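You operate a simulated robot arm through the tools that you are given. There is no shell and no other tool.

You are at the controls of a simulated robot arm. One attempt, no reset.

Task
Clamp the copper block in the vise, rub its tarnish off with the beige pad, then open the vise.
Fine: put the pad back where it lay; leave the block in the vise and the brass block alone. What is to be rubbed or washed off counts as gone when no trace of it is left.

It is judged by the outcome, as a careful person would: the job done as asked, and still so three seconds after it is handed in. It fails if anything else is knocked over, pushed out of place, dropped, spilled or broken.

Robot
A 7-joint arm with a three-finger gripper, fixed in place. Base frame: the origin is on the floor under the middle of its stand, x ahead of it, y to its left, z up; the work surface is at about z = 0.81. Units: m, rad, N and s.
It reaches about 1.342 m from its shoulder. Its first joint turns from -2.897 to 2.897 rad. Payload 2.69 kg.
The TCP is the grasp point between the finger pads, 0.03 m short of the fingertips. In the tool frame z runs along the fingers and y along their closing line. The gripper opens to 0.128 m; its body begins 0.117 m behind the TCP.
Orientation is told as [roll, pitch, yaw] about the base's x, y, z axes, in that order, counted from this pose: with the fingers straight down and closing along the base's y, the tool's x points along the base's -x, its y along +y and its z along -z.

Tools
- The arm moves only by the tool move_arm. Its argument "motion" is a list of rows, each an object of numbers (a shift or turn left out is 0, a gripper value left out holds the last): "jaw": the finger opening in m, from 0 to 0.128; "tx", "ty", "tz": the shift along the tool's x, y, z in m; "ax", "ay", "az": the turn, a rotation vector about the tool's x, y, z in rad. In form: [{"jaw": .., "tx": .., "ty": .., "tz": .., "ax": .., "ay": .., "az": ..}, ...]. A call has 1 to 20 rows; each row is the pose to reach, as a shift and turn from the pose commanded when the call began, along the tool's axes at that moment. Each row takes 0.2 s and may step no farther than 0.05 m and 0.15 rad from the row before; otherwise, or with a gripper value out of range, the whole call is refused. A pose out of reach is approached as far as the arm can. The call stops where the force on the tool passes 40 N (or 10 N more than at its start, if that is more) or the arm is blocked; 0.2 s more then pass. The fingers move at their own pace (about 0.127 m/s each) and stop on an object; they squeeze with about 44 N. The grip force told is the motor's: it shows also when the fingers shut on nothing. Time passes only in rows, and 0.2 s behind the last, so rows that repeat a pose let the fingers close. The reply holds the time, the measured pose of the TCP, the force on the tool along the base axes, the opening and the grip force, in the units named above and with some noise, with the torque about the TCP (base axes, N m) and any sound that the robot's microphone picked up.
- Cameras (640 x 400 px; columns grow to the right, rows downward): "scene" is fixed at [0.2193, 0.6511, 1.418]; the picture's right is [-0.63, -0.77, 0.00], its down [-0.62, 0.51, -0.60] and it looks along [0.46, -0.38, -0.80] (base axes); focal length 214 px, centre (320, 200). "wrist" rides on the gripper at [0.058, 0.054, -0.131] in the tool frame; the picture's right is [-0.68, 0.74, 0.00], its down [-0.62, -0.57, -0.55] and it looks along [-0.40, -0.37, 0.84] (tool axes); focal length 234 px, centre (320, 200).
- snapshot(camera): a new picture of that camera. No time passes.
- slide_trunk(by): moves the trunk up (or, below 0, down) by that many m; the arm rides with it, the base frame stays. It gives what a move gives, with no picture.
- locate(camera, pixels): for up to 12 pixels [column, row] of the newest picture of that camera ("zoom" is the newest enlarged one), the place [x, y, z] in the base frame of the surface seen there, good to about 0.002 m. No time passes.
- close_up(camera, box): a new picture of the part [left, top, right, bottom] of that camera's present view, enlarged. No time passes.
- job_done(): hands the job in; it is judged then, once.

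Open the gripper and draw the arm clear of the work before you hand the job in, unless the task says otherwise.

The tools are called after "Call:" as name(argument=value, ...) on one line, values as JSON. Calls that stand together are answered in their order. move_arm: Moves the arm, as the interface text tells. Its arguments: {"type":"object","properties":{"motion":{"type":"array","items":{"type":"object","properties":{"jaw":{"type":"number"},"tx":{"type":"number"},"ty":{"type":"number"},"tz":{"type":"number"},"ax":{"type":"number"},"ay":{"type":"number"},"az":{"type":"number"}}}}},"required":["motion"]} The other tools are called the same way: slide_trunk (by) moves the trunk up or down; snapshot (camera) takes a picture; locate (camera, pixels) gives the place of the surface under pixels of a picture; close_up (camera, box) takes an enlarged picture of a part of a camera's view; job_done () hands the job in.

At the start:

```text
clock: 0.0
tcp_pos: [0.5019, 0.4845, 1.203]
tcp_rot: [0.0, 0.0, 0.001]
force: [0.1, -0.5, 0.2]
wrist_torque: [-0.02, -0.03, 0.01]
width: 0.1282
grip_force: 0.1
trunk travel left (down, up): [-0.15, 0.2]
```

scene: 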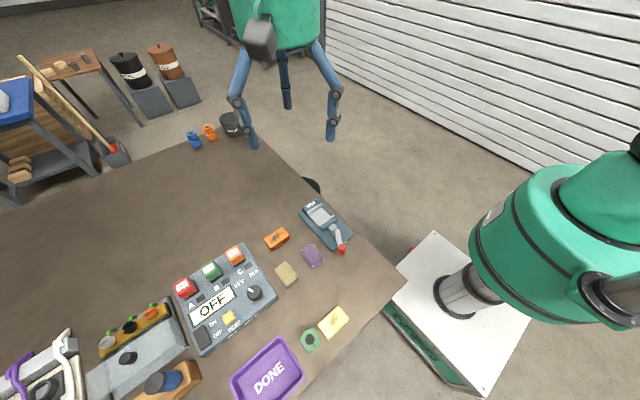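
wrist: 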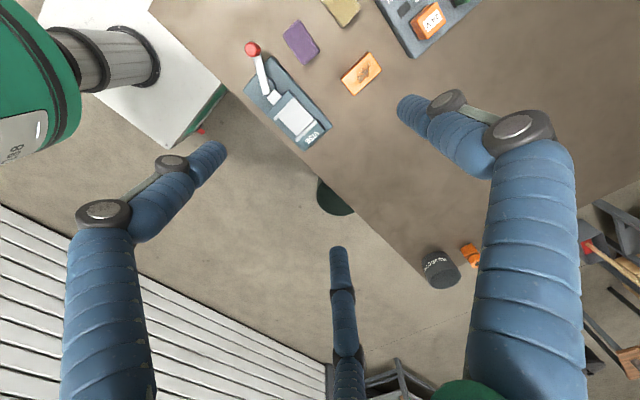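

I start by looking closer at the area with the vise, orange block and pads in the scene view.

Call:
close_up(camera="scene", box=[240, 180, 400, 280])

Call:
close_up(camera="wrist", box=[220, 0, 480, 160])

Call:
close_up(camera="scene", box=[160, 220, 400, 400])

```text
4.00 times, centred on (320, 230) of scene
```

zoom: 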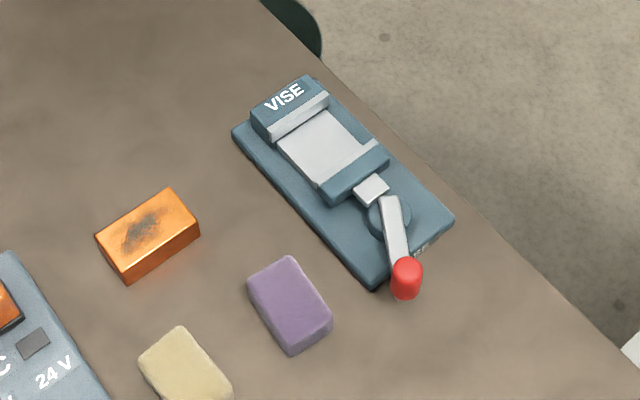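

```text
2.46 times, centred on (350, 80) of wrist
```

zoom: 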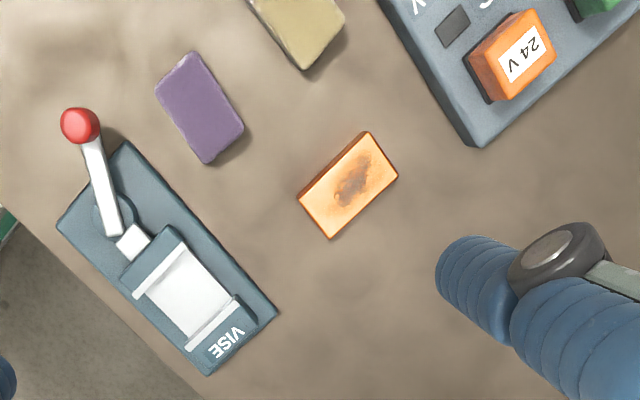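

```text
2.22 times, centred on (280, 310) of scene
```

zoom: 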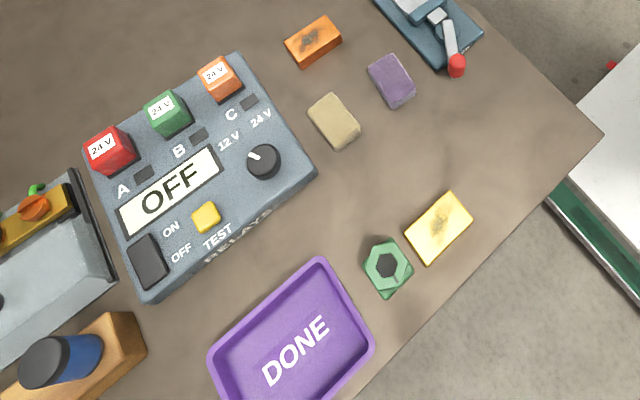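

The copper block (orange, tarnish) lies near scene (277,239), the beige pad near (286,274), and the vise near (325,222). I take a tight close-up to locate corners.

Call:
close_up(camera="scene", box=[256, 194, 368, 294])

```text
4.00 times, centred on (312, 244) of scene
```

zoom: 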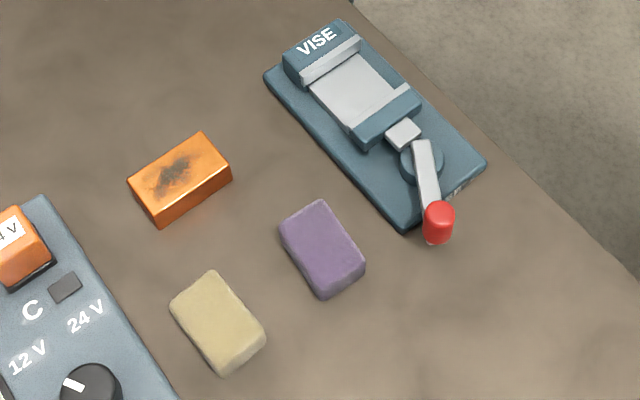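

Now I locate the corners of the copper block top, the beige pad, and the vise parts in this zoom.

Call:
locate(camera="zoom", pixels=[[131, 184], [200, 136], [229, 166], [160, 212], [178, 174], [160, 227], [174, 305], [212, 274], [263, 334], [226, 366], [217, 318], [225, 374]])

Call:
locate(camera="zoom", pixels=[[302, 78], [358, 40], [318, 50], [350, 90], [313, 92], [352, 124], [404, 92], [365, 140], [418, 102], [403, 132], [423, 145], [438, 212]])

Call:
locate(camera="zoom", pixels=[[268, 76], [340, 24], [484, 162], [404, 228], [280, 228], [320, 202], [363, 268], [322, 296], [422, 160], [428, 190], [340, 160], [250, 120]])

```text
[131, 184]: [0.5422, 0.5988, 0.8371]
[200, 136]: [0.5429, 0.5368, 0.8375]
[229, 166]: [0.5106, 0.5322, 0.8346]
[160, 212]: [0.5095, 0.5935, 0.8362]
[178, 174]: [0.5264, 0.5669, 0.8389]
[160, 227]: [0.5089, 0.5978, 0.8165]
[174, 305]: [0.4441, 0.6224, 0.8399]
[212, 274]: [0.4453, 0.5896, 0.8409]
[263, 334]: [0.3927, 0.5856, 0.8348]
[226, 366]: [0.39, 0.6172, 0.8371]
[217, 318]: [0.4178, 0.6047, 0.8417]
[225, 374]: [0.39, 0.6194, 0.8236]
```

```text
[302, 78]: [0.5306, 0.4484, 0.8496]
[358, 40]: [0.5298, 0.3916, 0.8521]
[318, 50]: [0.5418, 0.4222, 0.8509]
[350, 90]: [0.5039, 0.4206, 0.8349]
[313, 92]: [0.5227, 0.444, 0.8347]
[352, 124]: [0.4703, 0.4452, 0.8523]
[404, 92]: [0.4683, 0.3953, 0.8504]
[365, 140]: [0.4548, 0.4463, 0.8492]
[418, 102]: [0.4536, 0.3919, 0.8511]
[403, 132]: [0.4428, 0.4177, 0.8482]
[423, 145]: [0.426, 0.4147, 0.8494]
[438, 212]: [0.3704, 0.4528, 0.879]
```

```text
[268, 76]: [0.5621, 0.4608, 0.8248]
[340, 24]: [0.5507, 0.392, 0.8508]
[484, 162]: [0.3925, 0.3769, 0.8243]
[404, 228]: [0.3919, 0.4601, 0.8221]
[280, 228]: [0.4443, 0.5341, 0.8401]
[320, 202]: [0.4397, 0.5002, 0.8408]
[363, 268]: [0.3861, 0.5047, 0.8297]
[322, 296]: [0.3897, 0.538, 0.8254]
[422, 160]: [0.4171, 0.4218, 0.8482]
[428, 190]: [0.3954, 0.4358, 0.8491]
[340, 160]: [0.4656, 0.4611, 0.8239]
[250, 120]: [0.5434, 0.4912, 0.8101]
```

The copper block is about 0.034 (x) × 0.063 (y) at (0.526, 0.566), top z 0.838; the vise gap runs x 0.47–0.53 at y≈0.42. Before approaching I partly close the fingers in free air to see how the three fingers converge.

Call:
move_arm(motion=[{"jaw": 0.04}, {"jaw": 0.04}, {"jaw": 0.04}, {"jaw": 0.04}])

Call:
snapshot(camera="wrist")

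Call:
snapshot(camera="scene")

```text
clock: 1.0
tcp_pos: [0.5023, 0.4842, 1.2032]
tcp_rot: [-0.001, -0.001, 0.0]
force: [0.6, -0.4, 0.3]
wrist_torque: [0.06, -0.02, 0.0]
width: 0.04
grip_force: 0.0
trunk travel left (down, up): [-0.15, 0.2]
```

```text
taken
```

wrist: 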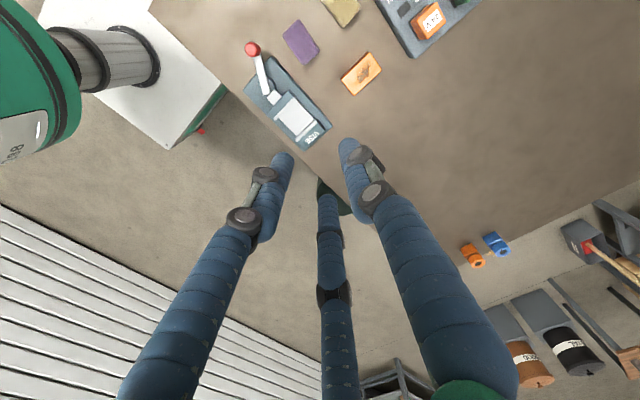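

```text
taken
```

scene: 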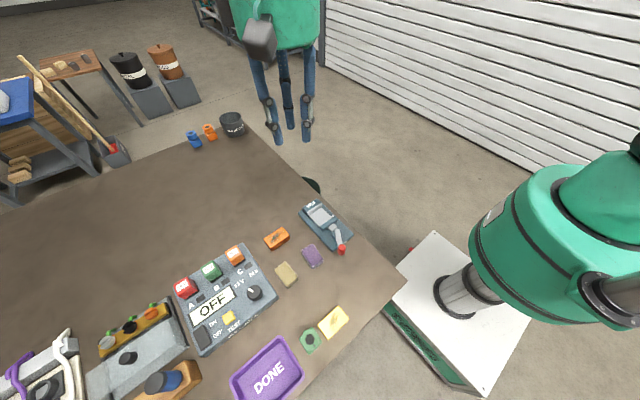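

The three fingers converge radially (120° apart), one along tool +y. I look closer at the fingertips' shape.

Call:
close_up(camera="wrist", box=[200, 100, 440, 250])

Call:
close_up(camera="scene", box=[220, 30, 360, 150])

```text
2.67 times, centred on (320, 175) of wrist
```

zoom: 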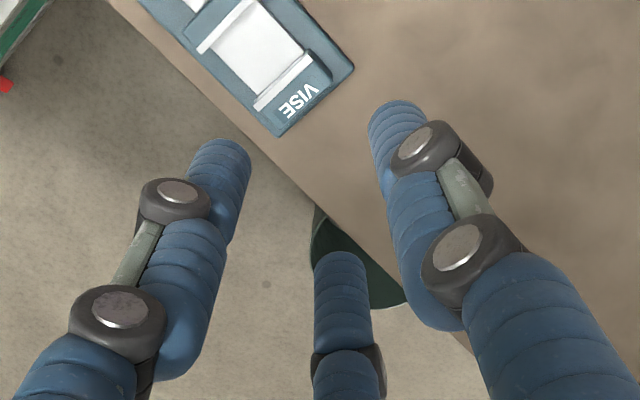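

```text
3.33 times, centred on (290, 90) of scene
```

zoom: 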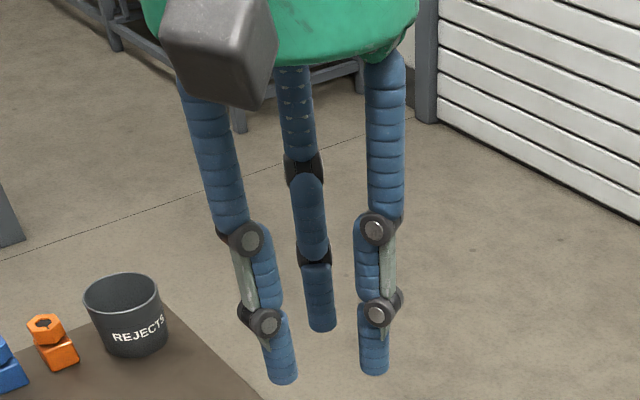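

The fingertips are blunt cylinders; I measure their location and diameter at the present 0.04 opening (zoom tips at about (283,380), (374,372), (322,328)).

Call:
locate(camera="zoom", pixels=[[268, 376], [283, 380], [296, 374], [361, 368], [374, 372], [387, 366], [311, 324], [322, 328], [334, 324], [265, 340], [290, 335], [374, 340]])

Call:
close_up(camera="scene", box=[300, 195, 364, 260])

```text
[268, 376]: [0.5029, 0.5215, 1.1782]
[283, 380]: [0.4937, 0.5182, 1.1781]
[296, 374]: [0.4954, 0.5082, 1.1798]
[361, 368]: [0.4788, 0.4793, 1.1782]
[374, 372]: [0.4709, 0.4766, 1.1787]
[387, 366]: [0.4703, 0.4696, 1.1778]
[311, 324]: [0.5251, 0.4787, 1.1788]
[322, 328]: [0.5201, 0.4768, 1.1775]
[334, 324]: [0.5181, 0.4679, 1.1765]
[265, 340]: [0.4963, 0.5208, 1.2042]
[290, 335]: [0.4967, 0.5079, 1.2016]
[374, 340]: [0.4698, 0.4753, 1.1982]
```

```text
6.15 times, centred on (332, 228) of scene
```

zoom: 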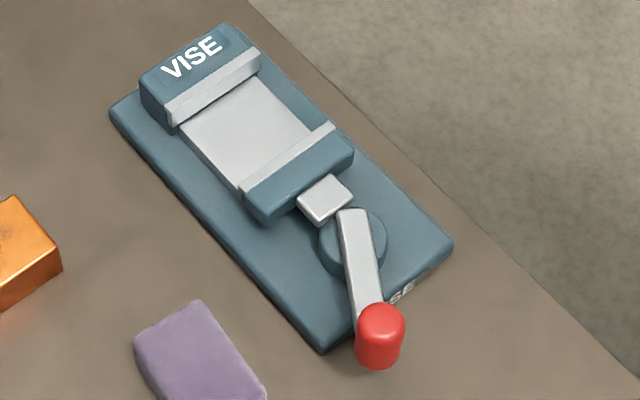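

Finger radius is ~0.009 m and the opening equals twice the pad radius. I zoom in on the lever and the small lettering near scene (372,240).

Call:
close_up(camera="scene", box=[328, 215, 360, 255])

Call:
close_up(camera="wrist", box=[240, 30, 340, 150])

```text
10.00 times, centred on (344, 235) of scene
```

zoom: 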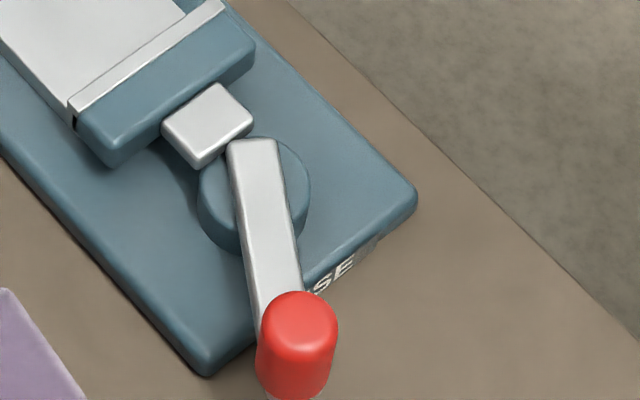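

```text
3.33 times, centred on (290, 90) of wrist
```

zoom: 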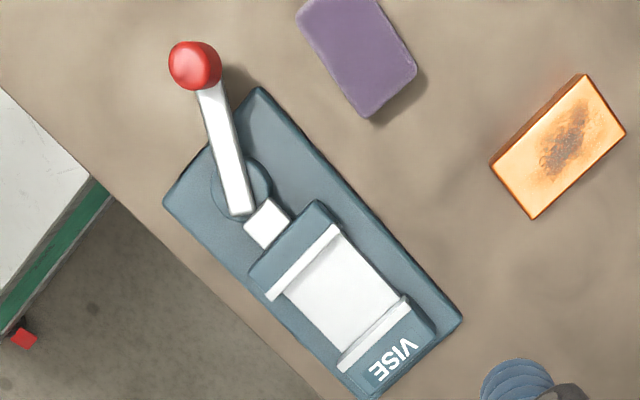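

Lever lies horizontal over a round boss, red knob upright at its outer end; the newest zoom (wrist) shows the knob at (195,65), boss at (240,187). I locate these plus jaw faces.

Call:
locate(camera="zoom", pixels=[[195, 62], [178, 66], [215, 66], [196, 46], [216, 88], [241, 208], [217, 186], [264, 182], [270, 222], [283, 246], [335, 228], [268, 296]])

Call:
locate(camera="zoom", pixels=[[342, 232], [274, 298], [404, 300], [342, 366], [340, 290], [325, 310], [380, 300], [558, 147], [582, 78], [622, 132], [532, 215], [493, 163]])

```text
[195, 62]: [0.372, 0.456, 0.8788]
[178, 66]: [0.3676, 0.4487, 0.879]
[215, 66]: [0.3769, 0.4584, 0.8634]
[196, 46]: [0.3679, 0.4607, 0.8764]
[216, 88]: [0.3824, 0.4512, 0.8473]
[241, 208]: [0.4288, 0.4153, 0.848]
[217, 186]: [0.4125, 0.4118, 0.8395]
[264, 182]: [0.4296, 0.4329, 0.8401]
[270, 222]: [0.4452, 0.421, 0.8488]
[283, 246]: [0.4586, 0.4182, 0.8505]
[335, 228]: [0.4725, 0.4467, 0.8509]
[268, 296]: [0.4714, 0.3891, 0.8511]
```

```text
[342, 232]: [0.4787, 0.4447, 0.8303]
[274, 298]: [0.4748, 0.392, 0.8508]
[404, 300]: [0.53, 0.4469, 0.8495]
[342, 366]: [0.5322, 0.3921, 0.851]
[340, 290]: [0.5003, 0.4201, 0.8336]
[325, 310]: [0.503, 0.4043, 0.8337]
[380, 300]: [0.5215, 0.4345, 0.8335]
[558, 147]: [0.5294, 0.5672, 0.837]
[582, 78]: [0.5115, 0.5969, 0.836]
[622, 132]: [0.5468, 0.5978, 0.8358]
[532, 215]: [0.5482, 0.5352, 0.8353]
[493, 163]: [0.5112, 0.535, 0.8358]
```

Block centre averages ≈(0.528, 0.566), long side along base y, so the current yaw suits (front finger on the +y end, two fingers on the ±x sides). I move above the block to z≈0.95 with the jaw at 0.08.

Call:
move_arm(motion=[{"jaw": 0.08, "tx": -0.004, "ty": 0.013, "tz": 0.036}, {"tx": -0.008, "ty": 0.026, "tz": 0.072}, {"tx": -0.012, "ty": 0.039, "tz": 0.108}, {"tx": -0.016, "ty": 0.052, "tz": 0.144}, {"tx": -0.019, "ty": 0.065, "tz": 0.18}, {"tx": -0.022, "ty": 0.078, "tz": 0.215}, {"tx": -0.026, "ty": 0.092, "tz": 0.25}, {"tx": -0.026, "ty": 0.092, "tz": 0.25}])

Call:
snapshot(camera="wrist")

Call:
snapshot(camera="scene")

```text
clock: 2.8
tcp_pos: [0.5274, 0.5777, 0.9498]
tcp_rot: [-0.001, 0.001, 0.001]
force: [0.2, 0.2, -0.2]
wrist_torque: [-0.07, 0.01, 0.0]
width: 0.08
grip_force: 0.1
trunk travel left (down, up): [-0.15, 0.2]
```

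```text
taken
```

wrist: 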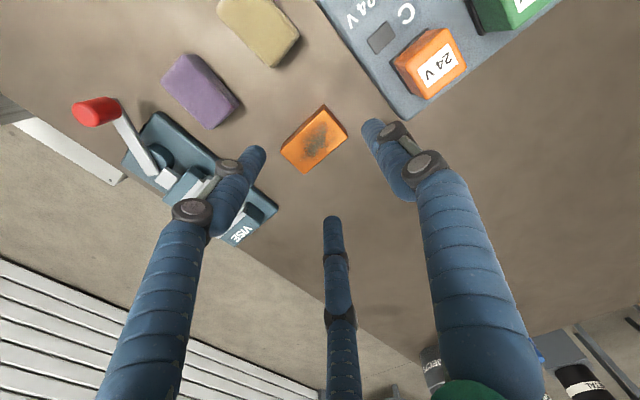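

```text
taken
```

scene: 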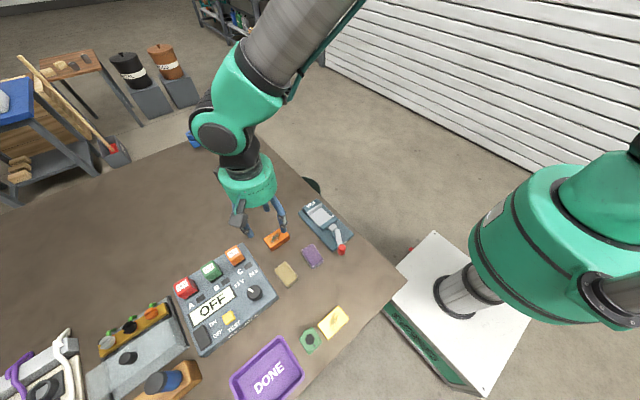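

The block is visible in the wrist view at (314,140) between the fingers. I zoom there and re-locate its corners from this closer view, and check the clearance to the relay box.

Call:
close_up(camera="wrist", box=[240, 60, 440, 190])

```text
3.08 times, centred on (340, 125) of wrist
```

zoom: 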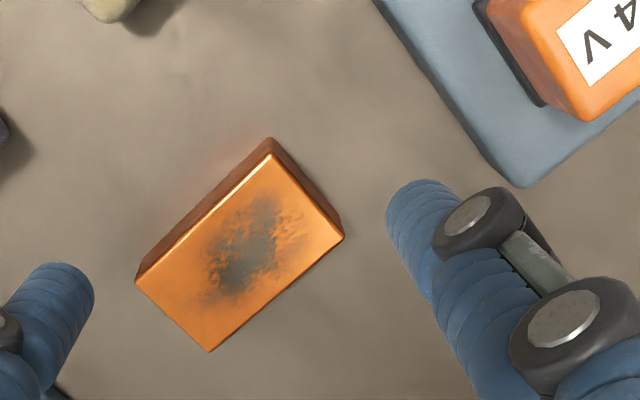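

Call:
locate(camera="zoom", pixels=[[270, 156], [340, 237], [210, 348], [139, 281], [240, 255], [271, 140], [137, 270], [520, 185], [400, 50], [400, 190], [60, 270], [300, 300]])

```text
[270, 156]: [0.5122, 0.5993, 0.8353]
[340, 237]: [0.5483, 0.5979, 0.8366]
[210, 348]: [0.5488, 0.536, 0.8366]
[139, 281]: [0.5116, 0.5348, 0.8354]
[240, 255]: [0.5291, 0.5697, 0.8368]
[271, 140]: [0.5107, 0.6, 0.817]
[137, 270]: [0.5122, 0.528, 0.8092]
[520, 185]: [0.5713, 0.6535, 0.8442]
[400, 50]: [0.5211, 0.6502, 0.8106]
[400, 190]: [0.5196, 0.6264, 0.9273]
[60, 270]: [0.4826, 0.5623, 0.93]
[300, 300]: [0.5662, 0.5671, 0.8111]
```

Block centre ≈(0.529, 0.567), about 0.036×0.064, top z≈0.837. I descend so the fingertips overlap only the upper ~8.5 mm of the block (so they'll stay above the vise jaws), then stop and check before closing.

Call:
move_arm(motion=[{"tx": -0.001, "ty": 0.001, "tz": 0.03}, {"tx": -0.001, "ty": 0.001, "tz": 0.06}, {"tx": -0.001, "ty": 0.001, "tz": 0.08}, {"tx": -0.001, "ty": 0.001, "tz": 0.0905}, {"tx": -0.001, "ty": 0.001, "tz": 0.0905}])

Call:
close_up(camera="wrist", box=[200, 60, 440, 210])

Call:
close_up(camera="scene", box=[230, 180, 330, 260])

```text
clock: 4.0
tcp_pos: [0.5286, 0.5768, 0.8622]
tcp_rot: [0.0, 0.0, 0.0]
force: [0.7, 0.5, -0.4]
wrist_torque: [-0.01, -0.02, 0.02]
width: 0.0797
grip_force: 0.1
trunk travel left (down, up): [-0.15, 0.2]
```

```text
2.67 times, centred on (320, 135) of wrist
```

zoom: 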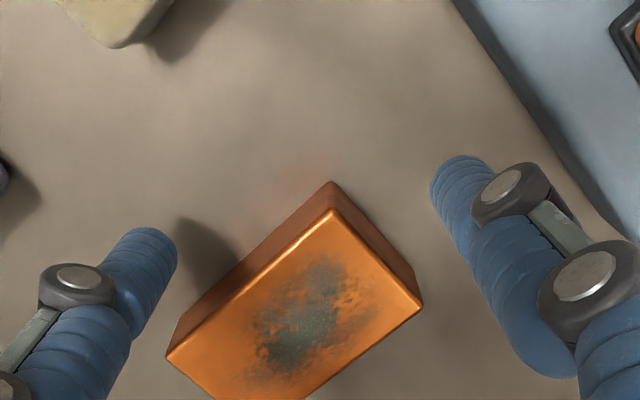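

```text
5.00 times, centred on (280, 220) of scene
```

zoom: 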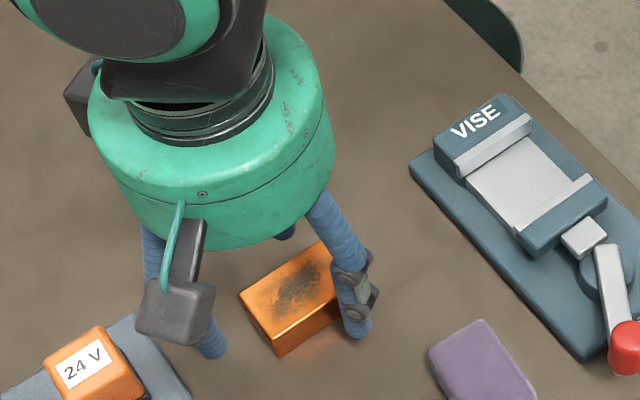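

Measured z is 0.862, slightly higher than planned; I hold still to get a settled reading before deciding.

Call:
move_arm(motion=[{"tx": 0}, {"tx": 0}])

Call:
locate(camera="zoom", pixels=[[242, 300], [278, 340], [320, 250], [280, 325], [345, 330], [358, 335], [370, 328], [212, 350]])

```text
clock: 4.6
tcp_pos: [0.5283, 0.5776, 0.8606]
tcp_rot: [0.0, 0.0, 0.0]
force: [-0.1, 0.4, -0.4]
wrist_torque: [0.03, 0.02, 0.02]
width: 0.0802
grip_force: 0.0
trunk travel left (down, up): [-0.15, 0.2]
```

```text
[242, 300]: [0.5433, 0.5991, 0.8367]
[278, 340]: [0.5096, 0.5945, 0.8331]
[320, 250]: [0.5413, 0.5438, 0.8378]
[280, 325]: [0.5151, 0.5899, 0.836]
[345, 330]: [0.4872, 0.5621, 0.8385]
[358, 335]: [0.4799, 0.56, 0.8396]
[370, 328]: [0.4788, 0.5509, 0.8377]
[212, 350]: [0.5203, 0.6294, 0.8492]
```

Settled TCP z≈0.861; I lower 2.5 mm more and close the fingers onto the block.

Call:
move_arm(motion=[{"tz": 0.0025, "jaw": 0.06}, {"tz": 0.0025, "jaw": 0.05}, {"tz": 0.0025, "jaw": 0.04}, {"tz": 0.0025, "jaw": 0.034}, {"tz": 0.0025, "jaw": 0.03}, {"tz": 0.0025, "jaw": 0.03}, {"tz": 0.0025, "jaw": 0.03}])

Call:
close_up(camera="wrist", box=[200, 60, 440, 210])

Call:
close_up(camera="scene", box=[230, 180, 330, 260])

```text
clock: 6.2
tcp_pos: [0.528, 0.5776, 0.8589]
tcp_rot: [0.001, 0.001, 0.0]
force: [1.3, -0.4, 2.1]
wrist_torque: [-0.04, -0.02, 0.03]
width: 0.048
grip_force: 13.4
trunk travel left (down, up): [-0.15, 0.2]
```

```text
2.67 times, centred on (320, 135) of wrist
```

zoom: 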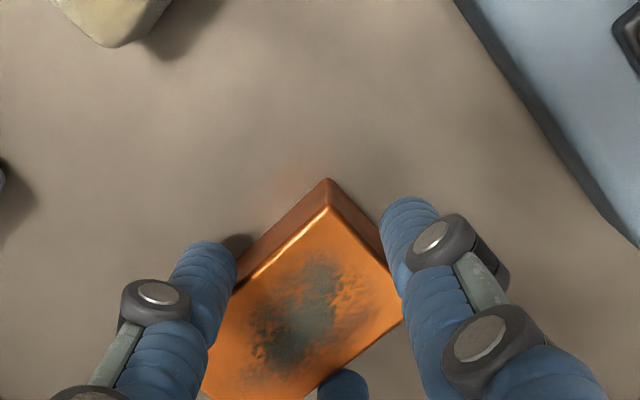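

```text
5.00 times, centred on (280, 220) of scene
```

zoom: 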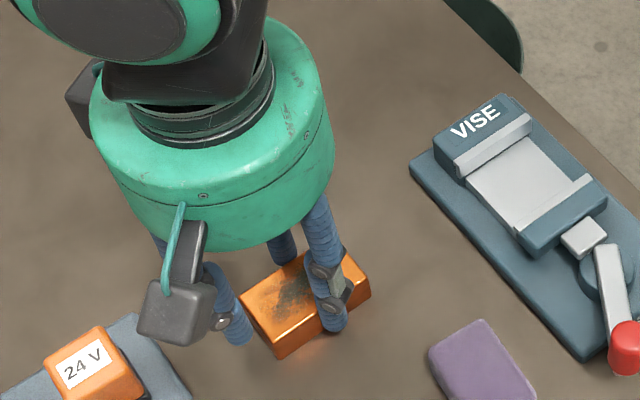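

Fingers hold the block at width 0.048 with 13 N. I tighten the grip and lift slightly to check it holds.

Call:
move_arm(motion=[{"jaw": 0.02}, {"jaw": 0.01}, {"jaw": 0.01}, {"jaw": 0.01, "tz": -0.003}, {"jaw": 0.01, "tz": -0.007}, {"jaw": 0.01, "tz": -0.012}, {"jaw": 0.01, "tz": -0.012}])

Call:
close_up(camera="wrist", box=[200, 60, 440, 210])

Call:
close_up(camera="scene", box=[230, 180, 330, 260])

```text
clock: 7.8
tcp_pos: [0.5292, 0.5766, 0.872]
tcp_rot: [0.001, 0.0, 0.0]
force: [0.7, 0.3, -3.4]
wrist_torque: [0.01, 0.0, -0.02]
width: 0.0474
grip_force: 28.1
trunk travel left (down, up): [-0.15, 0.2]
```

```text
2.67 times, centred on (320, 135) of wrist
```

zoom: 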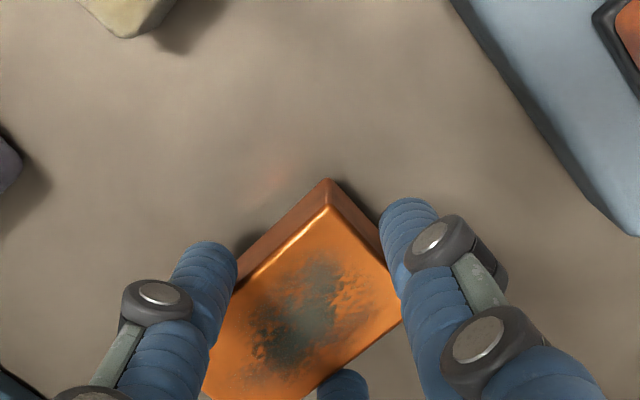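

```text
5.00 times, centred on (280, 220) of scene
```

zoom: 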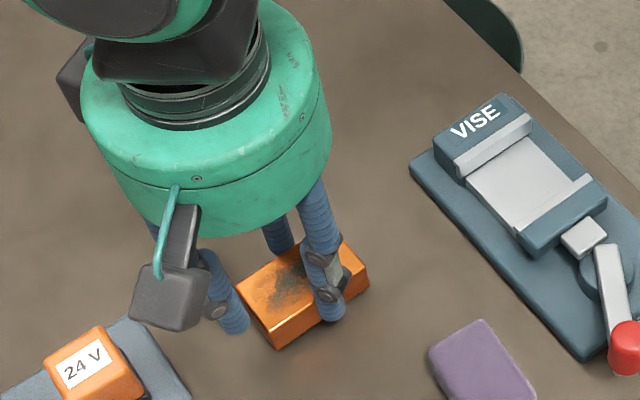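

The block lifts cleanly (force z −3.4 N) without tilt. I locate its top corners in the scene zoom to know its offset from the TCP.

Call:
locate(camera="zoom", pixels=[[239, 290], [274, 332], [366, 271], [341, 245], [262, 290], [300, 280], [275, 347], [366, 286]])

```text
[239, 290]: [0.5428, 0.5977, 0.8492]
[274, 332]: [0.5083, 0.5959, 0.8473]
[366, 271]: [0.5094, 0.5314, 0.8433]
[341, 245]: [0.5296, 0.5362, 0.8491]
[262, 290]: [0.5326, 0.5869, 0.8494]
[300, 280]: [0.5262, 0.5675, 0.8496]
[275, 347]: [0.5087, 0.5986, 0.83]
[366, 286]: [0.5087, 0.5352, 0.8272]
```

Block stays centred ≈(0.527, 0.565), top 0.849. I raise 6 cm and carry it over the vise bed centre (0.502, 0.42).

Call:
move_arm(motion=[{"jaw": 0.01, "tz": -0.02}, {"tz": -0.045}, {"tz": -0.06}, {"tz": -0.06, "tx": 0.005, "ty": -0.03}, {"tz": -0.06, "tx": 0.011, "ty": -0.06}, {"tz": -0.06, "tx": 0.016, "ty": -0.09}, {"tz": -0.06, "tx": 0.021, "ty": -0.12}, {"tz": -0.06, "tx": 0.024, "ty": -0.136}, {"tz": -0.06, "tx": 0.026, "ty": -0.146}, {"tz": -0.06, "tx": 0.026, "ty": -0.146}, {"tz": -0.06, "tx": 0.026, "ty": -0.146}])

Call:
snapshot(camera="wrist")

Call:
close_up(camera="scene", box=[270, 180, 370, 260])

```text
clock: 10.2
tcp_pos: [0.5007, 0.4318, 0.9316]
tcp_rot: [0.0, -0.001, -0.001]
force: [0.4, -1.1, -2.9]
wrist_torque: [-0.01, -0.01, -0.01]
width: 0.0474
grip_force: 28.4
trunk travel left (down, up): [-0.15, 0.2]
```

```text
taken
```

wrist: 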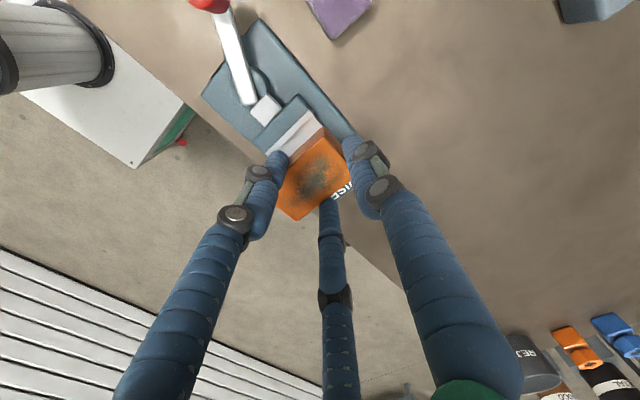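

```text
5.00 times, centred on (320, 220) of scene
```

zoom: 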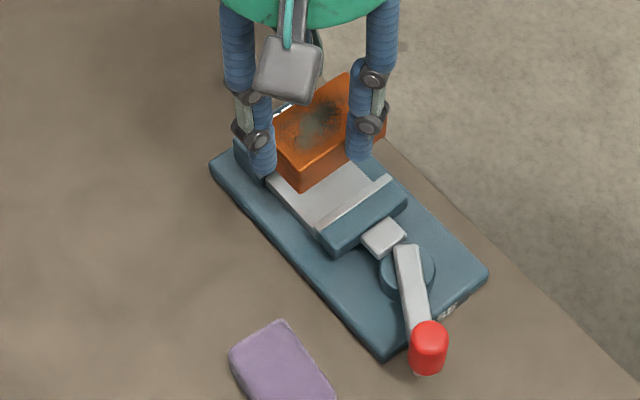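

Block hovers over the bed. I verify its position versus the jaw liners from both cameras.

Call:
locate(camera="zoom", pixels=[[318, 229], [386, 177], [325, 240], [300, 189], [302, 168], [380, 138], [320, 125], [348, 78], [310, 200], [340, 190], [296, 176], [268, 178]])

Call:
close_up(camera="wrist", box=[240, 80, 400, 230])

```text
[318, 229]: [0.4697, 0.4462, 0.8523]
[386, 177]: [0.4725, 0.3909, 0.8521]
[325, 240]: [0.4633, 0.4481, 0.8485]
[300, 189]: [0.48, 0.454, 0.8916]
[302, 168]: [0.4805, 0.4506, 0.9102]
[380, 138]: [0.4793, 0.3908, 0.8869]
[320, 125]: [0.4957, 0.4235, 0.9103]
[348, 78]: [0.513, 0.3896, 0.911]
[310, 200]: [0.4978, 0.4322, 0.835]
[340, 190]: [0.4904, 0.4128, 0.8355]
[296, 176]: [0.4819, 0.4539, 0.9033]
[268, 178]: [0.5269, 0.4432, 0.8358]
```

```text
2.67 times, centred on (320, 155) of wrist
```

zoom: 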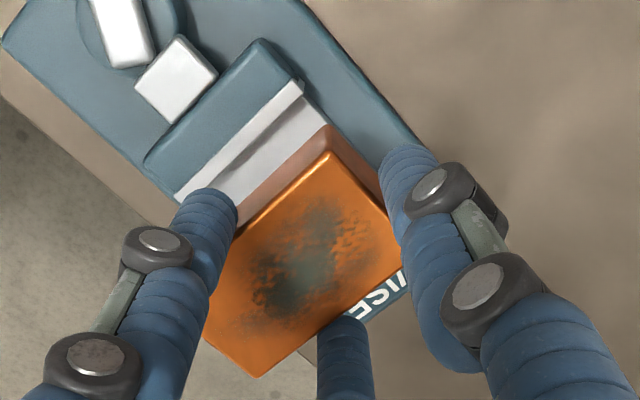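

From the scene, the block spans x≈0.480–0.515 and the liners ≈0.4755–0.527. I check with the wrist zoom as well.

Call:
locate(camera="zoom", pixels=[[300, 84], [180, 196], [303, 96], [192, 200], [240, 160], [280, 150], [328, 152], [240, 235], [390, 222], [255, 375], [325, 130], [300, 250]])

```text
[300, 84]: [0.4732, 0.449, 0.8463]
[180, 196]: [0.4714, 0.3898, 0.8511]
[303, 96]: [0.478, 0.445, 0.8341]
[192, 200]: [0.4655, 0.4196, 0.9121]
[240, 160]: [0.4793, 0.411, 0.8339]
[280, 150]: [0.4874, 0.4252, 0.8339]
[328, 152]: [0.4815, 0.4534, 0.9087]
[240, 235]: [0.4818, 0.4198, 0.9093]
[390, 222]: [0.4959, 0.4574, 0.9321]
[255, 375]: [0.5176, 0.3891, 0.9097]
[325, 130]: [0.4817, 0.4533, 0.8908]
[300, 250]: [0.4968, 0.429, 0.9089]
```

Block centred at x≈0.4995, y≈0.421 (gap centre ≈0.501). I shift 1.5 mm in +x and lower to just above the bed.

Call:
move_arm(motion=[{"tx": -0.0015, "tz": 0.015}, {"tx": -0.0015, "tz": 0.03}, {"tx": -0.0015, "tz": 0.038}, {"tx": -0.0015, "tz": 0.042}, {"tx": -0.0015, "tz": 0.044}, {"tx": -0.0015, "tz": 0.044}])

Call:
close_up(camera="wrist", box=[240, 80, 400, 230])

Call:
close_up(camera="scene", box=[280, 180, 360, 250])

```text
clock: 11.6
tcp_pos: [0.5056, 0.431, 0.8871]
tcp_rot: [0.0, -0.001, 0.0]
force: [0.5, 0.8, -2.9]
wrist_torque: [0.0, 0.01, -0.01]
width: 0.0472
grip_force: 28.2
trunk travel left (down, up): [-0.15, 0.2]
```

```text
2.67 times, centred on (320, 155) of wrist
```

zoom: 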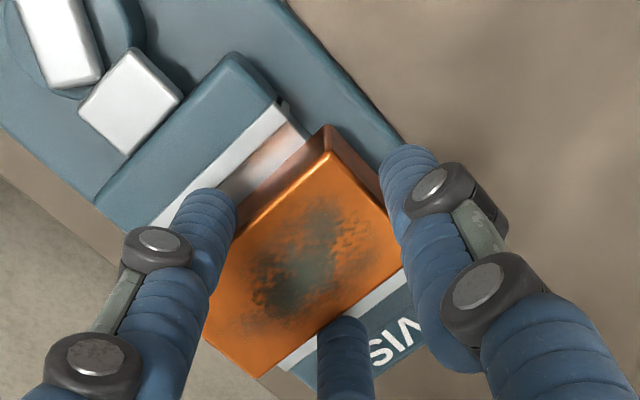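

```text
5.71 times, centred on (320, 215) of scene
```

zoom: 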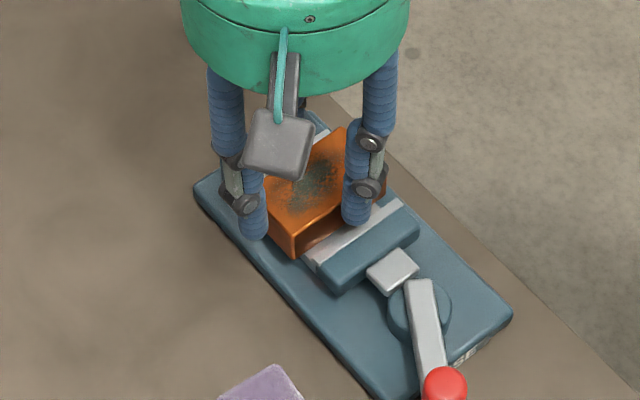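

Block is between the jaws just above the bed. I check corner positions once more before the final few millimetres.

Call:
locate(camera="zoom", pixels=[[295, 232], [271, 206], [297, 252], [330, 195], [312, 258], [385, 210], [305, 262], [340, 140], [322, 240], [344, 134]])

Call:
move_arm(motion=[{"tz": 0.001}, {"tz": 0.002}, {"tz": 0.002}])

```text
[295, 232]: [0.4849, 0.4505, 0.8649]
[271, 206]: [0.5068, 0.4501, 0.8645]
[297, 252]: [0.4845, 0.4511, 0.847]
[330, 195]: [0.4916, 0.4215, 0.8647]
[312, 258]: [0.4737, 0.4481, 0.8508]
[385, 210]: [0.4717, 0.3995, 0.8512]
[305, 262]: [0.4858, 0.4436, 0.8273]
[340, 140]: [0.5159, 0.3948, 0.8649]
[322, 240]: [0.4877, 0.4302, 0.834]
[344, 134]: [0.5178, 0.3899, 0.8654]
```

```text
clock: 12.4
tcp_pos: [0.5045, 0.4312, 0.8857]
tcp_rot: [0.0, -0.002, 0.0]
force: [-0.7, 0.3, -3.7]
wrist_torque: [0.04, -0.01, 0.02]
width: 0.0476
grip_force: 28.1
trunk travel left (down, up): [-0.15, 0.2]
```

No bed contact yet (force z −3.7 N = block weight). I lower by another millimetre.

Call:
move_arm(motion=[{"tz": 0.0005}, {"tz": 0.001}, {"tz": 0.001}])

```text
clock: 13.2
tcp_pos: [0.5035, 0.4313, 0.8848]
tcp_rot: [-0.001, -0.002, 0.001]
force: [0.0, 0.2, -1.9]
wrist_torque: [0.06, 0.02, 0.02]
width: 0.0472
grip_force: 27.4
trunk travel left (down, up): [-0.15, 0.2]
```

Force z eased to −1.9 N, suggesting the block begins to touch the bed; half a millimetre more to confirm.

Call:
move_arm(motion=[{"tz": 0.0005}, {"tz": 0.0005}])

```text
clock: 13.8
tcp_pos: [0.5046, 0.4299, 0.8854]
tcp_rot: [-0.001, 0.0, 0.001]
force: [0.2, -0.2, -3.7]
wrist_torque: [0.05, -0.01, 0.01]
width: 0.0474
grip_force: 27.9
trunk travel left (down, up): [-0.15, 0.2]
```

Still bearing the block's weight (−3.7 N), so I go down another half-millimetre at a time.

Call:
move_arm(motion=[{"tz": 0.0005}, {"tz": 0.001}, {"tz": 0.001}])

Call:
close_up(camera="scene", box=[290, 190, 350, 240])

```text
clock: 14.6
tcp_pos: [0.5039, 0.4324, 0.8844]
tcp_rot: [0.0, 0.001, -0.001]
force: [0.7, -0.2, -3.0]
wrist_torque: [0.05, 0.02, 0.0]
width: 0.0475
grip_force: 28.2
trunk travel left (down, up): [-0.15, 0.2]
```

```text
8.00 times, centred on (320, 215) of scene
```

zoom: 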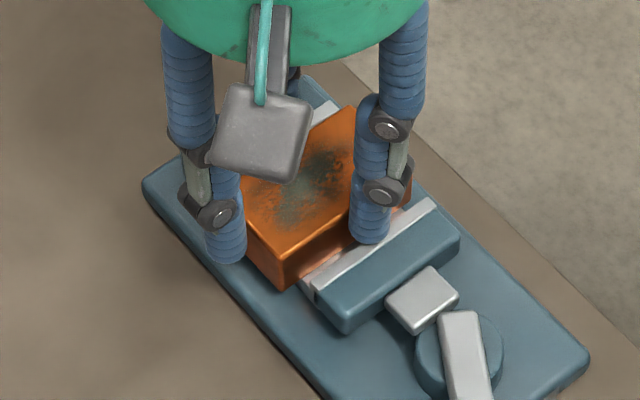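

I measure the block's top height and the fingertip-to-jaw clearance now.

Call:
locate(camera="zoom", pixels=[[283, 258], [310, 215], [285, 285], [370, 238], [372, 244], [400, 222], [320, 270], [340, 265], [305, 262], [430, 210]])

```text
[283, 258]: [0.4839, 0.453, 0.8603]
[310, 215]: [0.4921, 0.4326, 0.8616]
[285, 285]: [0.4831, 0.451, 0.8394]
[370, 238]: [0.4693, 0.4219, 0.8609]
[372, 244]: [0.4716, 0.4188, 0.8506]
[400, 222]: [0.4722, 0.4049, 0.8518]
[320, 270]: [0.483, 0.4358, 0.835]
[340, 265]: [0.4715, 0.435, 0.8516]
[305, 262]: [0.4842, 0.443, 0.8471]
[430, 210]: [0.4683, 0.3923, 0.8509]
```

Block top reads ≈0.861, so contact should be imminent; another half-millimetre pair.

Call:
move_arm(motion=[{"tz": 0.0005}, {"tz": 0.0005}, {"tz": 0.0005}])

Call:
move_arm(motion=[{"tz": 0.0005}, {"tz": 0.0005}, {"tz": 0.0005}])

```text
clock: 15.4
tcp_pos: [0.5046, 0.432, 0.8837]
tcp_rot: [0.001, 0.0, 0.001]
force: [-2.6, 0.3, 3.7]
wrist_torque: [-0.04, 0.14, -0.03]
width: 0.0473
grip_force: 28.3
trunk travel left (down, up): [-0.15, 0.2]
```

```text
clock: 16.2
tcp_pos: [0.5052, 0.432, 0.8837]
tcp_rot: [0.0, -0.002, 0.0]
force: [-5.8, 0.0, 15.5]
wrist_torque: [-0.39, 0.22, -0.09]
width: 0.0473
grip_force: 28.1
trunk travel left (down, up): [-0.15, 0.2]
```

Firm contact now (15 N upward) — the block is seated. I back off 0.7 mm and release by opening the fingers a little.

Call:
move_arm(motion=[{"tz": -0.0007, "jaw": 0.02}, {"tz": -0.0007, "jaw": 0.035}, {"tz": -0.0007, "jaw": 0.045}, {"tz": -0.0007, "jaw": 0.055}, {"tz": -0.0007, "jaw": 0.062}, {"tz": -0.0007, "jaw": 0.062}])

Call:
close_up(camera="scene", box=[290, 190, 350, 240])

Call:
close_up(camera="wrist", box=[240, 80, 400, 230])

```text
clock: 17.6
tcp_pos: [0.5055, 0.4316, 0.8833]
tcp_rot: [0.003, 0.0, -0.001]
force: [0.3, 0.1, -0.7]
wrist_torque: [0.02, 0.0, -0.03]
width: 0.0622
grip_force: 0.1
trunk travel left (down, up): [-0.15, 0.2]
```

```text
8.00 times, centred on (320, 215) of scene
```

zoom: 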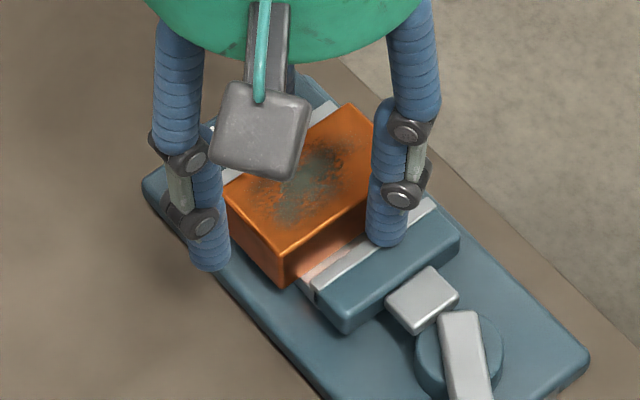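

```text
2.67 times, centred on (320, 155) of wrist
```

zoom: 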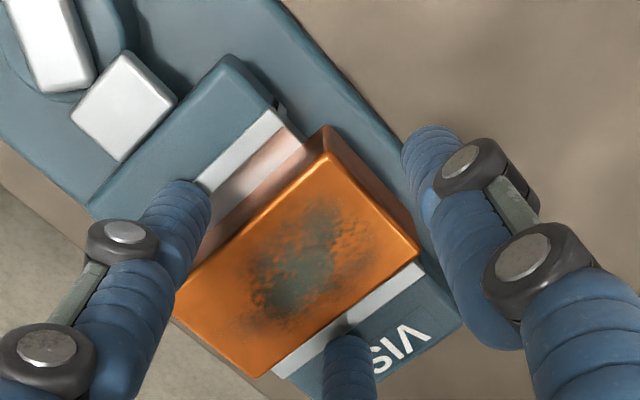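

The block rests flat on the bed between the jaws. I raise the gripper clear and move above the red knob (≈(0.371, 0.455)).

Call:
move_arm(motion=[{"jaw": 0.07, "tz": -0.02}, {"tz": -0.05}, {"tz": -0.08}, {"tz": -0.08, "tx": 0.035, "ty": 0.006}, {"tz": -0.08, "tx": 0.07, "ty": 0.012}, {"tz": -0.08, "tx": 0.105, "ty": 0.018}, {"tz": -0.08, "tx": 0.133, "ty": 0.024}, {"tz": -0.08, "tx": 0.133, "ty": 0.024}])

Call:
snapshot(camera="wrist")

Call:
close_up(camera="scene", box=[290, 190, 370, 260])

```text
clock: 19.4
tcp_pos: [0.3695, 0.4548, 0.9605]
tcp_rot: [0.001, 0.001, -0.001]
force: [-0.5, 0.6, -0.1]
wrist_torque: [0.01, -0.03, -0.01]
width: 0.0701
grip_force: 0.0
trunk travel left (down, up): [-0.15, 0.2]
```

```text
taken
```

wrist: 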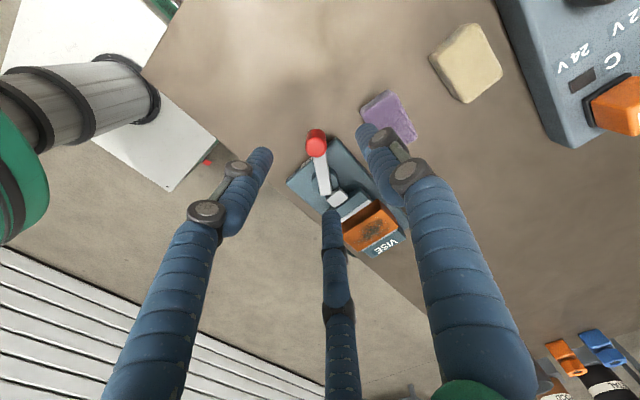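

```text
5.71 times, centred on (330, 225) of scene
```

zoom: 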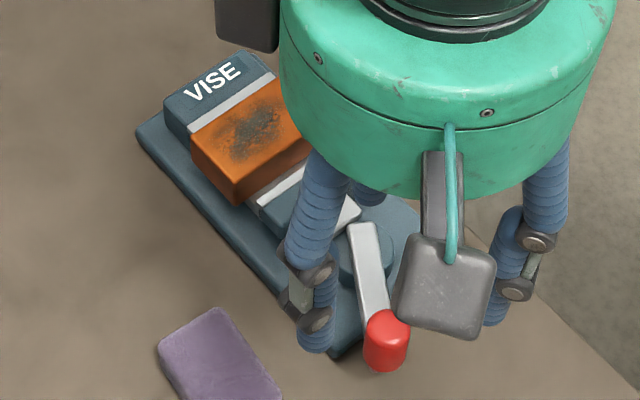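

The knob appears at wrist (317,140), almost under the TCP. I zoom in to locate its centre and height.

Call:
close_up(camera="wrist", box=[280, 110, 360, 210])

```text
4.00 times, centred on (320, 160) of wrist
```

zoom: 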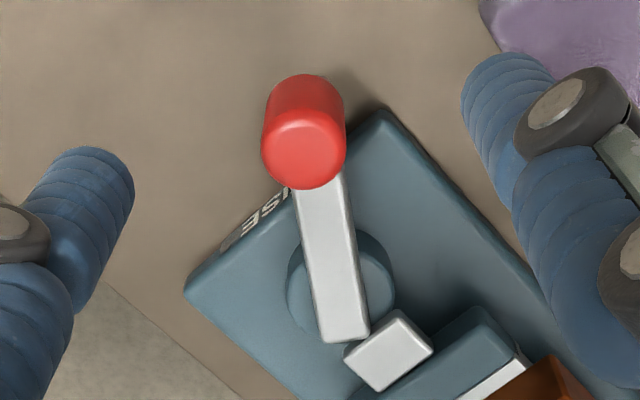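

Call:
locate(camera="zoom", pixels=[[302, 152], [270, 150], [336, 150], [302, 184], [302, 125], [304, 80], [320, 200], [305, 245], [350, 330], [297, 280], [390, 280], [345, 335]])

```text
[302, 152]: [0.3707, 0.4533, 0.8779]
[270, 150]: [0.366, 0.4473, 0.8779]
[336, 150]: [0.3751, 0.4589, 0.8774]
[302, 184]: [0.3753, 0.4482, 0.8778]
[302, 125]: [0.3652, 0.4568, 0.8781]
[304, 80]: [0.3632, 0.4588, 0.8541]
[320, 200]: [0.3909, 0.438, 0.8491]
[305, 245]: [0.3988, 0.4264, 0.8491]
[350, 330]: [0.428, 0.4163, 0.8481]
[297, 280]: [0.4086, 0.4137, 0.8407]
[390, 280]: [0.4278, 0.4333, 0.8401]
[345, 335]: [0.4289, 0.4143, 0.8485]
```

Knob centre ≈(0.3707, 0.4533), top 0.878, Ø≈0.019; pivot ≈(0.4185, 0.422). I lower over it with fingertips at ~0.856 (above the bar at 0.849) and close to a loose cage of 0.026.

Call:
move_arm(motion=[{"tx": -0.001, "ty": -0.0015, "tz": 0.03, "jaw": 0.07}, {"tx": -0.001, "ty": -0.0015, "tz": 0.06}, {"tx": -0.001, "ty": -0.0015, "tz": 0.075}, {"tx": -0.001, "ty": -0.0015, "tz": 0.075, "jaw": 0.05}, {"tx": -0.001, "ty": -0.0015, "tz": 0.075, "jaw": 0.026}, {"tx": -0.001, "ty": -0.0015, "tz": 0.075, "jaw": 0.026}])

Call:
snapshot(camera="wrist")

Call:
close_up(camera="scene", box=[290, 190, 370, 260])

```text
clock: 20.8
tcp_pos: [0.3728, 0.4533, 0.8874]
tcp_rot: [0.001, 0.0, 0.001]
force: [-3.4, -1.2, -1.9]
wrist_torque: [-0.02, 0.07, 0.0]
width: 0.0281
grip_force: 1.9
trunk travel left (down, up): [-0.15, 0.2]
```

```text
taken
```

wrist: 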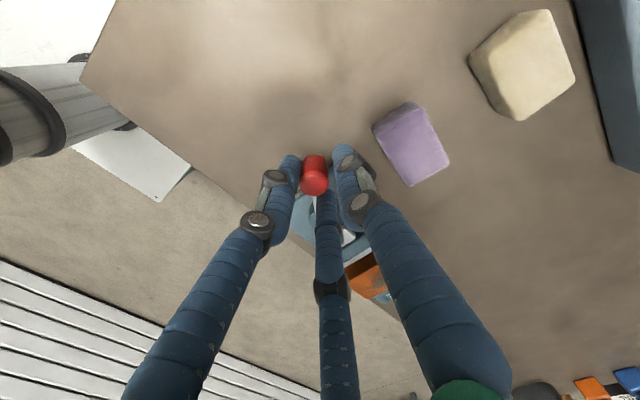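

```text
5.71 times, centred on (330, 225) of scene
```

zoom: 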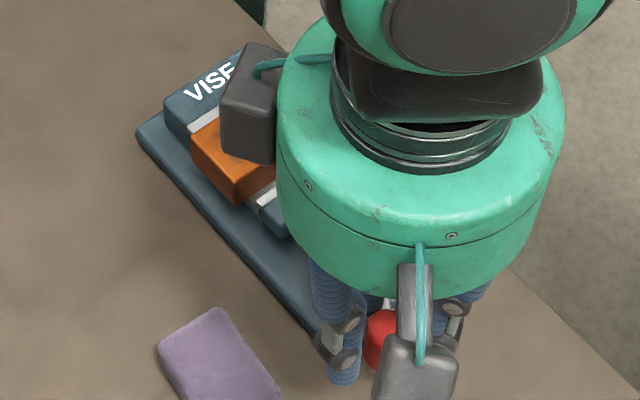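

The fingers cage the knob (width 0.028, light touch). I nudge the lever ~8 mm along its arc toward −y/−x to feel whether it turns that way.

Call:
move_arm(motion=[{"tx": 0.0014, "ty": -0.0022}, {"tx": 0.0026, "ty": -0.0043}, {"tx": 0.0037, "ty": -0.0066}, {"tx": 0.0037, "ty": -0.0066}])

Call:
snapshot(camera="wrist")

```text
clock: 21.8
tcp_pos: [0.3698, 0.4473, 0.8888]
tcp_rot: [0.0, 0.0, 0.0]
force: [-0.2, 0.9, -0.4]
wrist_torque: [0.01, -0.01, -0.01]
width: 0.0264
grip_force: 0.3
trunk travel left (down, up): [-0.15, 0.2]
```

```text
taken
```

wrist: 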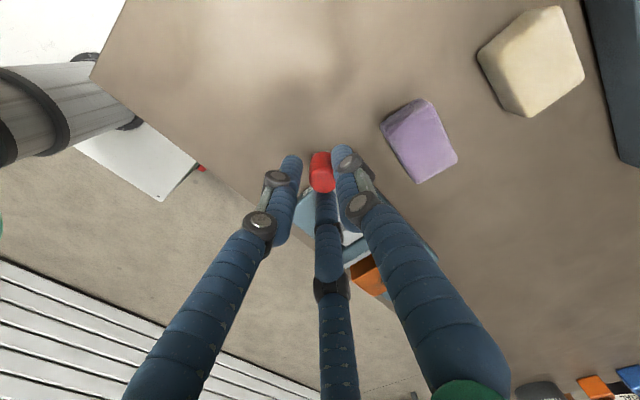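

Knob now leans to the +y finger in the wrist view (322,172) with low force. I locate it to see whether it moved.

Call:
close_up(camera="wrist", box=[280, 130, 380, 200])

Call:
locate(camera="wrist", pixels=[[322, 183], [315, 183], [329, 183], [322, 178], [322, 188], [321, 160]])

```text
5.71 times, centred on (330, 165) of wrist
```

zoom: 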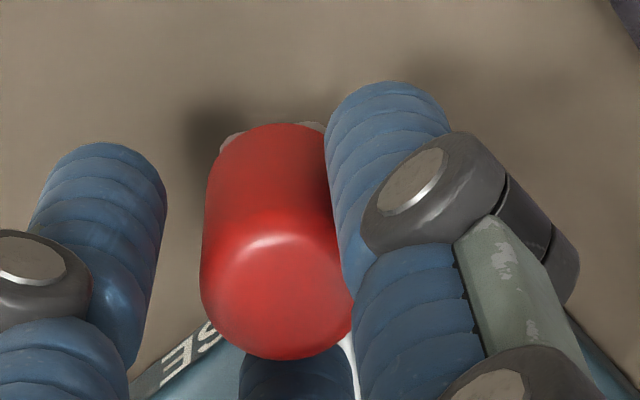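

```text
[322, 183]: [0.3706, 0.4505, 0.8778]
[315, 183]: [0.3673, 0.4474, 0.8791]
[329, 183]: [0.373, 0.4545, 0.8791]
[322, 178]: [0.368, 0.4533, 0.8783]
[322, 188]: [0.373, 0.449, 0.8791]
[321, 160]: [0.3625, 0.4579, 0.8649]
```

The +y finger now just touches the knob. I push on another ~10 mm along the CCW arc, watching the force.

Call:
move_arm(motion=[{"tx": 0.001, "ty": -0.002}, {"tx": 0.002, "ty": -0.004}, {"tx": 0.003, "ty": -0.006}, {"tx": 0.004, "ty": -0.008}, {"tx": 0.0048, "ty": -0.01}, {"tx": 0.0048, "ty": -0.01}])

Call:
close_up(camera="wrist", box=[260, 110, 400, 210])

```text
clock: 23.2
tcp_pos: [0.3633, 0.4375, 0.8881]
tcp_rot: [0.002, -0.001, 0.0]
force: [-0.5, 0.4, 0.4]
wrist_torque: [0.02, 0.02, -0.02]
width: 0.0264
grip_force: 0.5
trunk travel left (down, up): [-0.15, 0.2]
```

```text
4.00 times, centred on (330, 160) of wrist
```

zoom: 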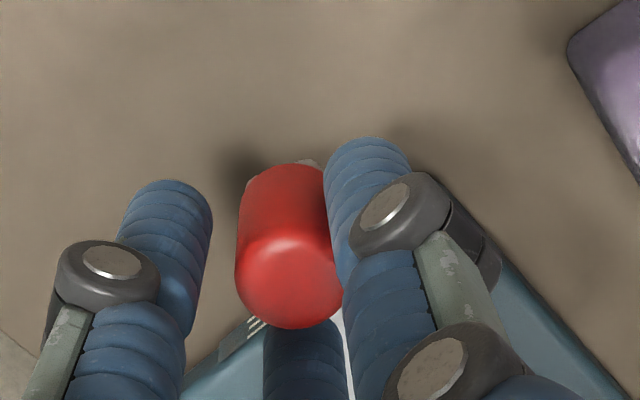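

The lever turns freely in this direction. I check whether the movable jaw is closing on the block.

Call:
close_up(camera="scene", box=[290, 190, 370, 260])

Call:
snapshot(camera="wrist")

```text
5.71 times, centred on (330, 225) of scene
```

zoom: 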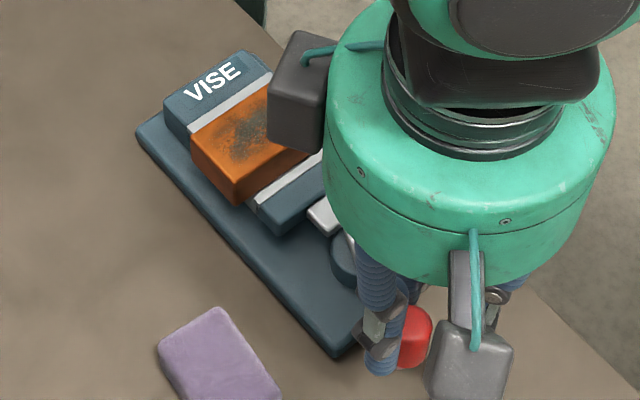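

```text
taken
```

wrist: 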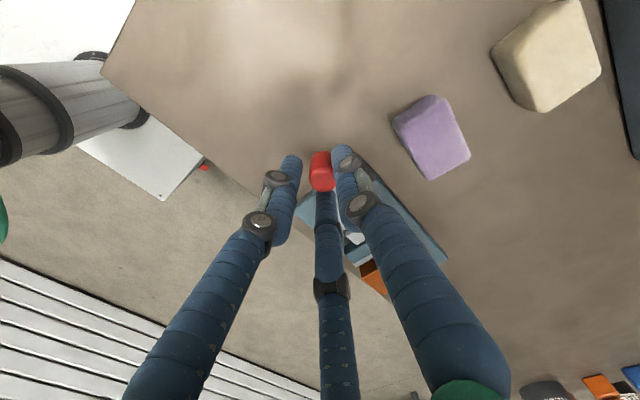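

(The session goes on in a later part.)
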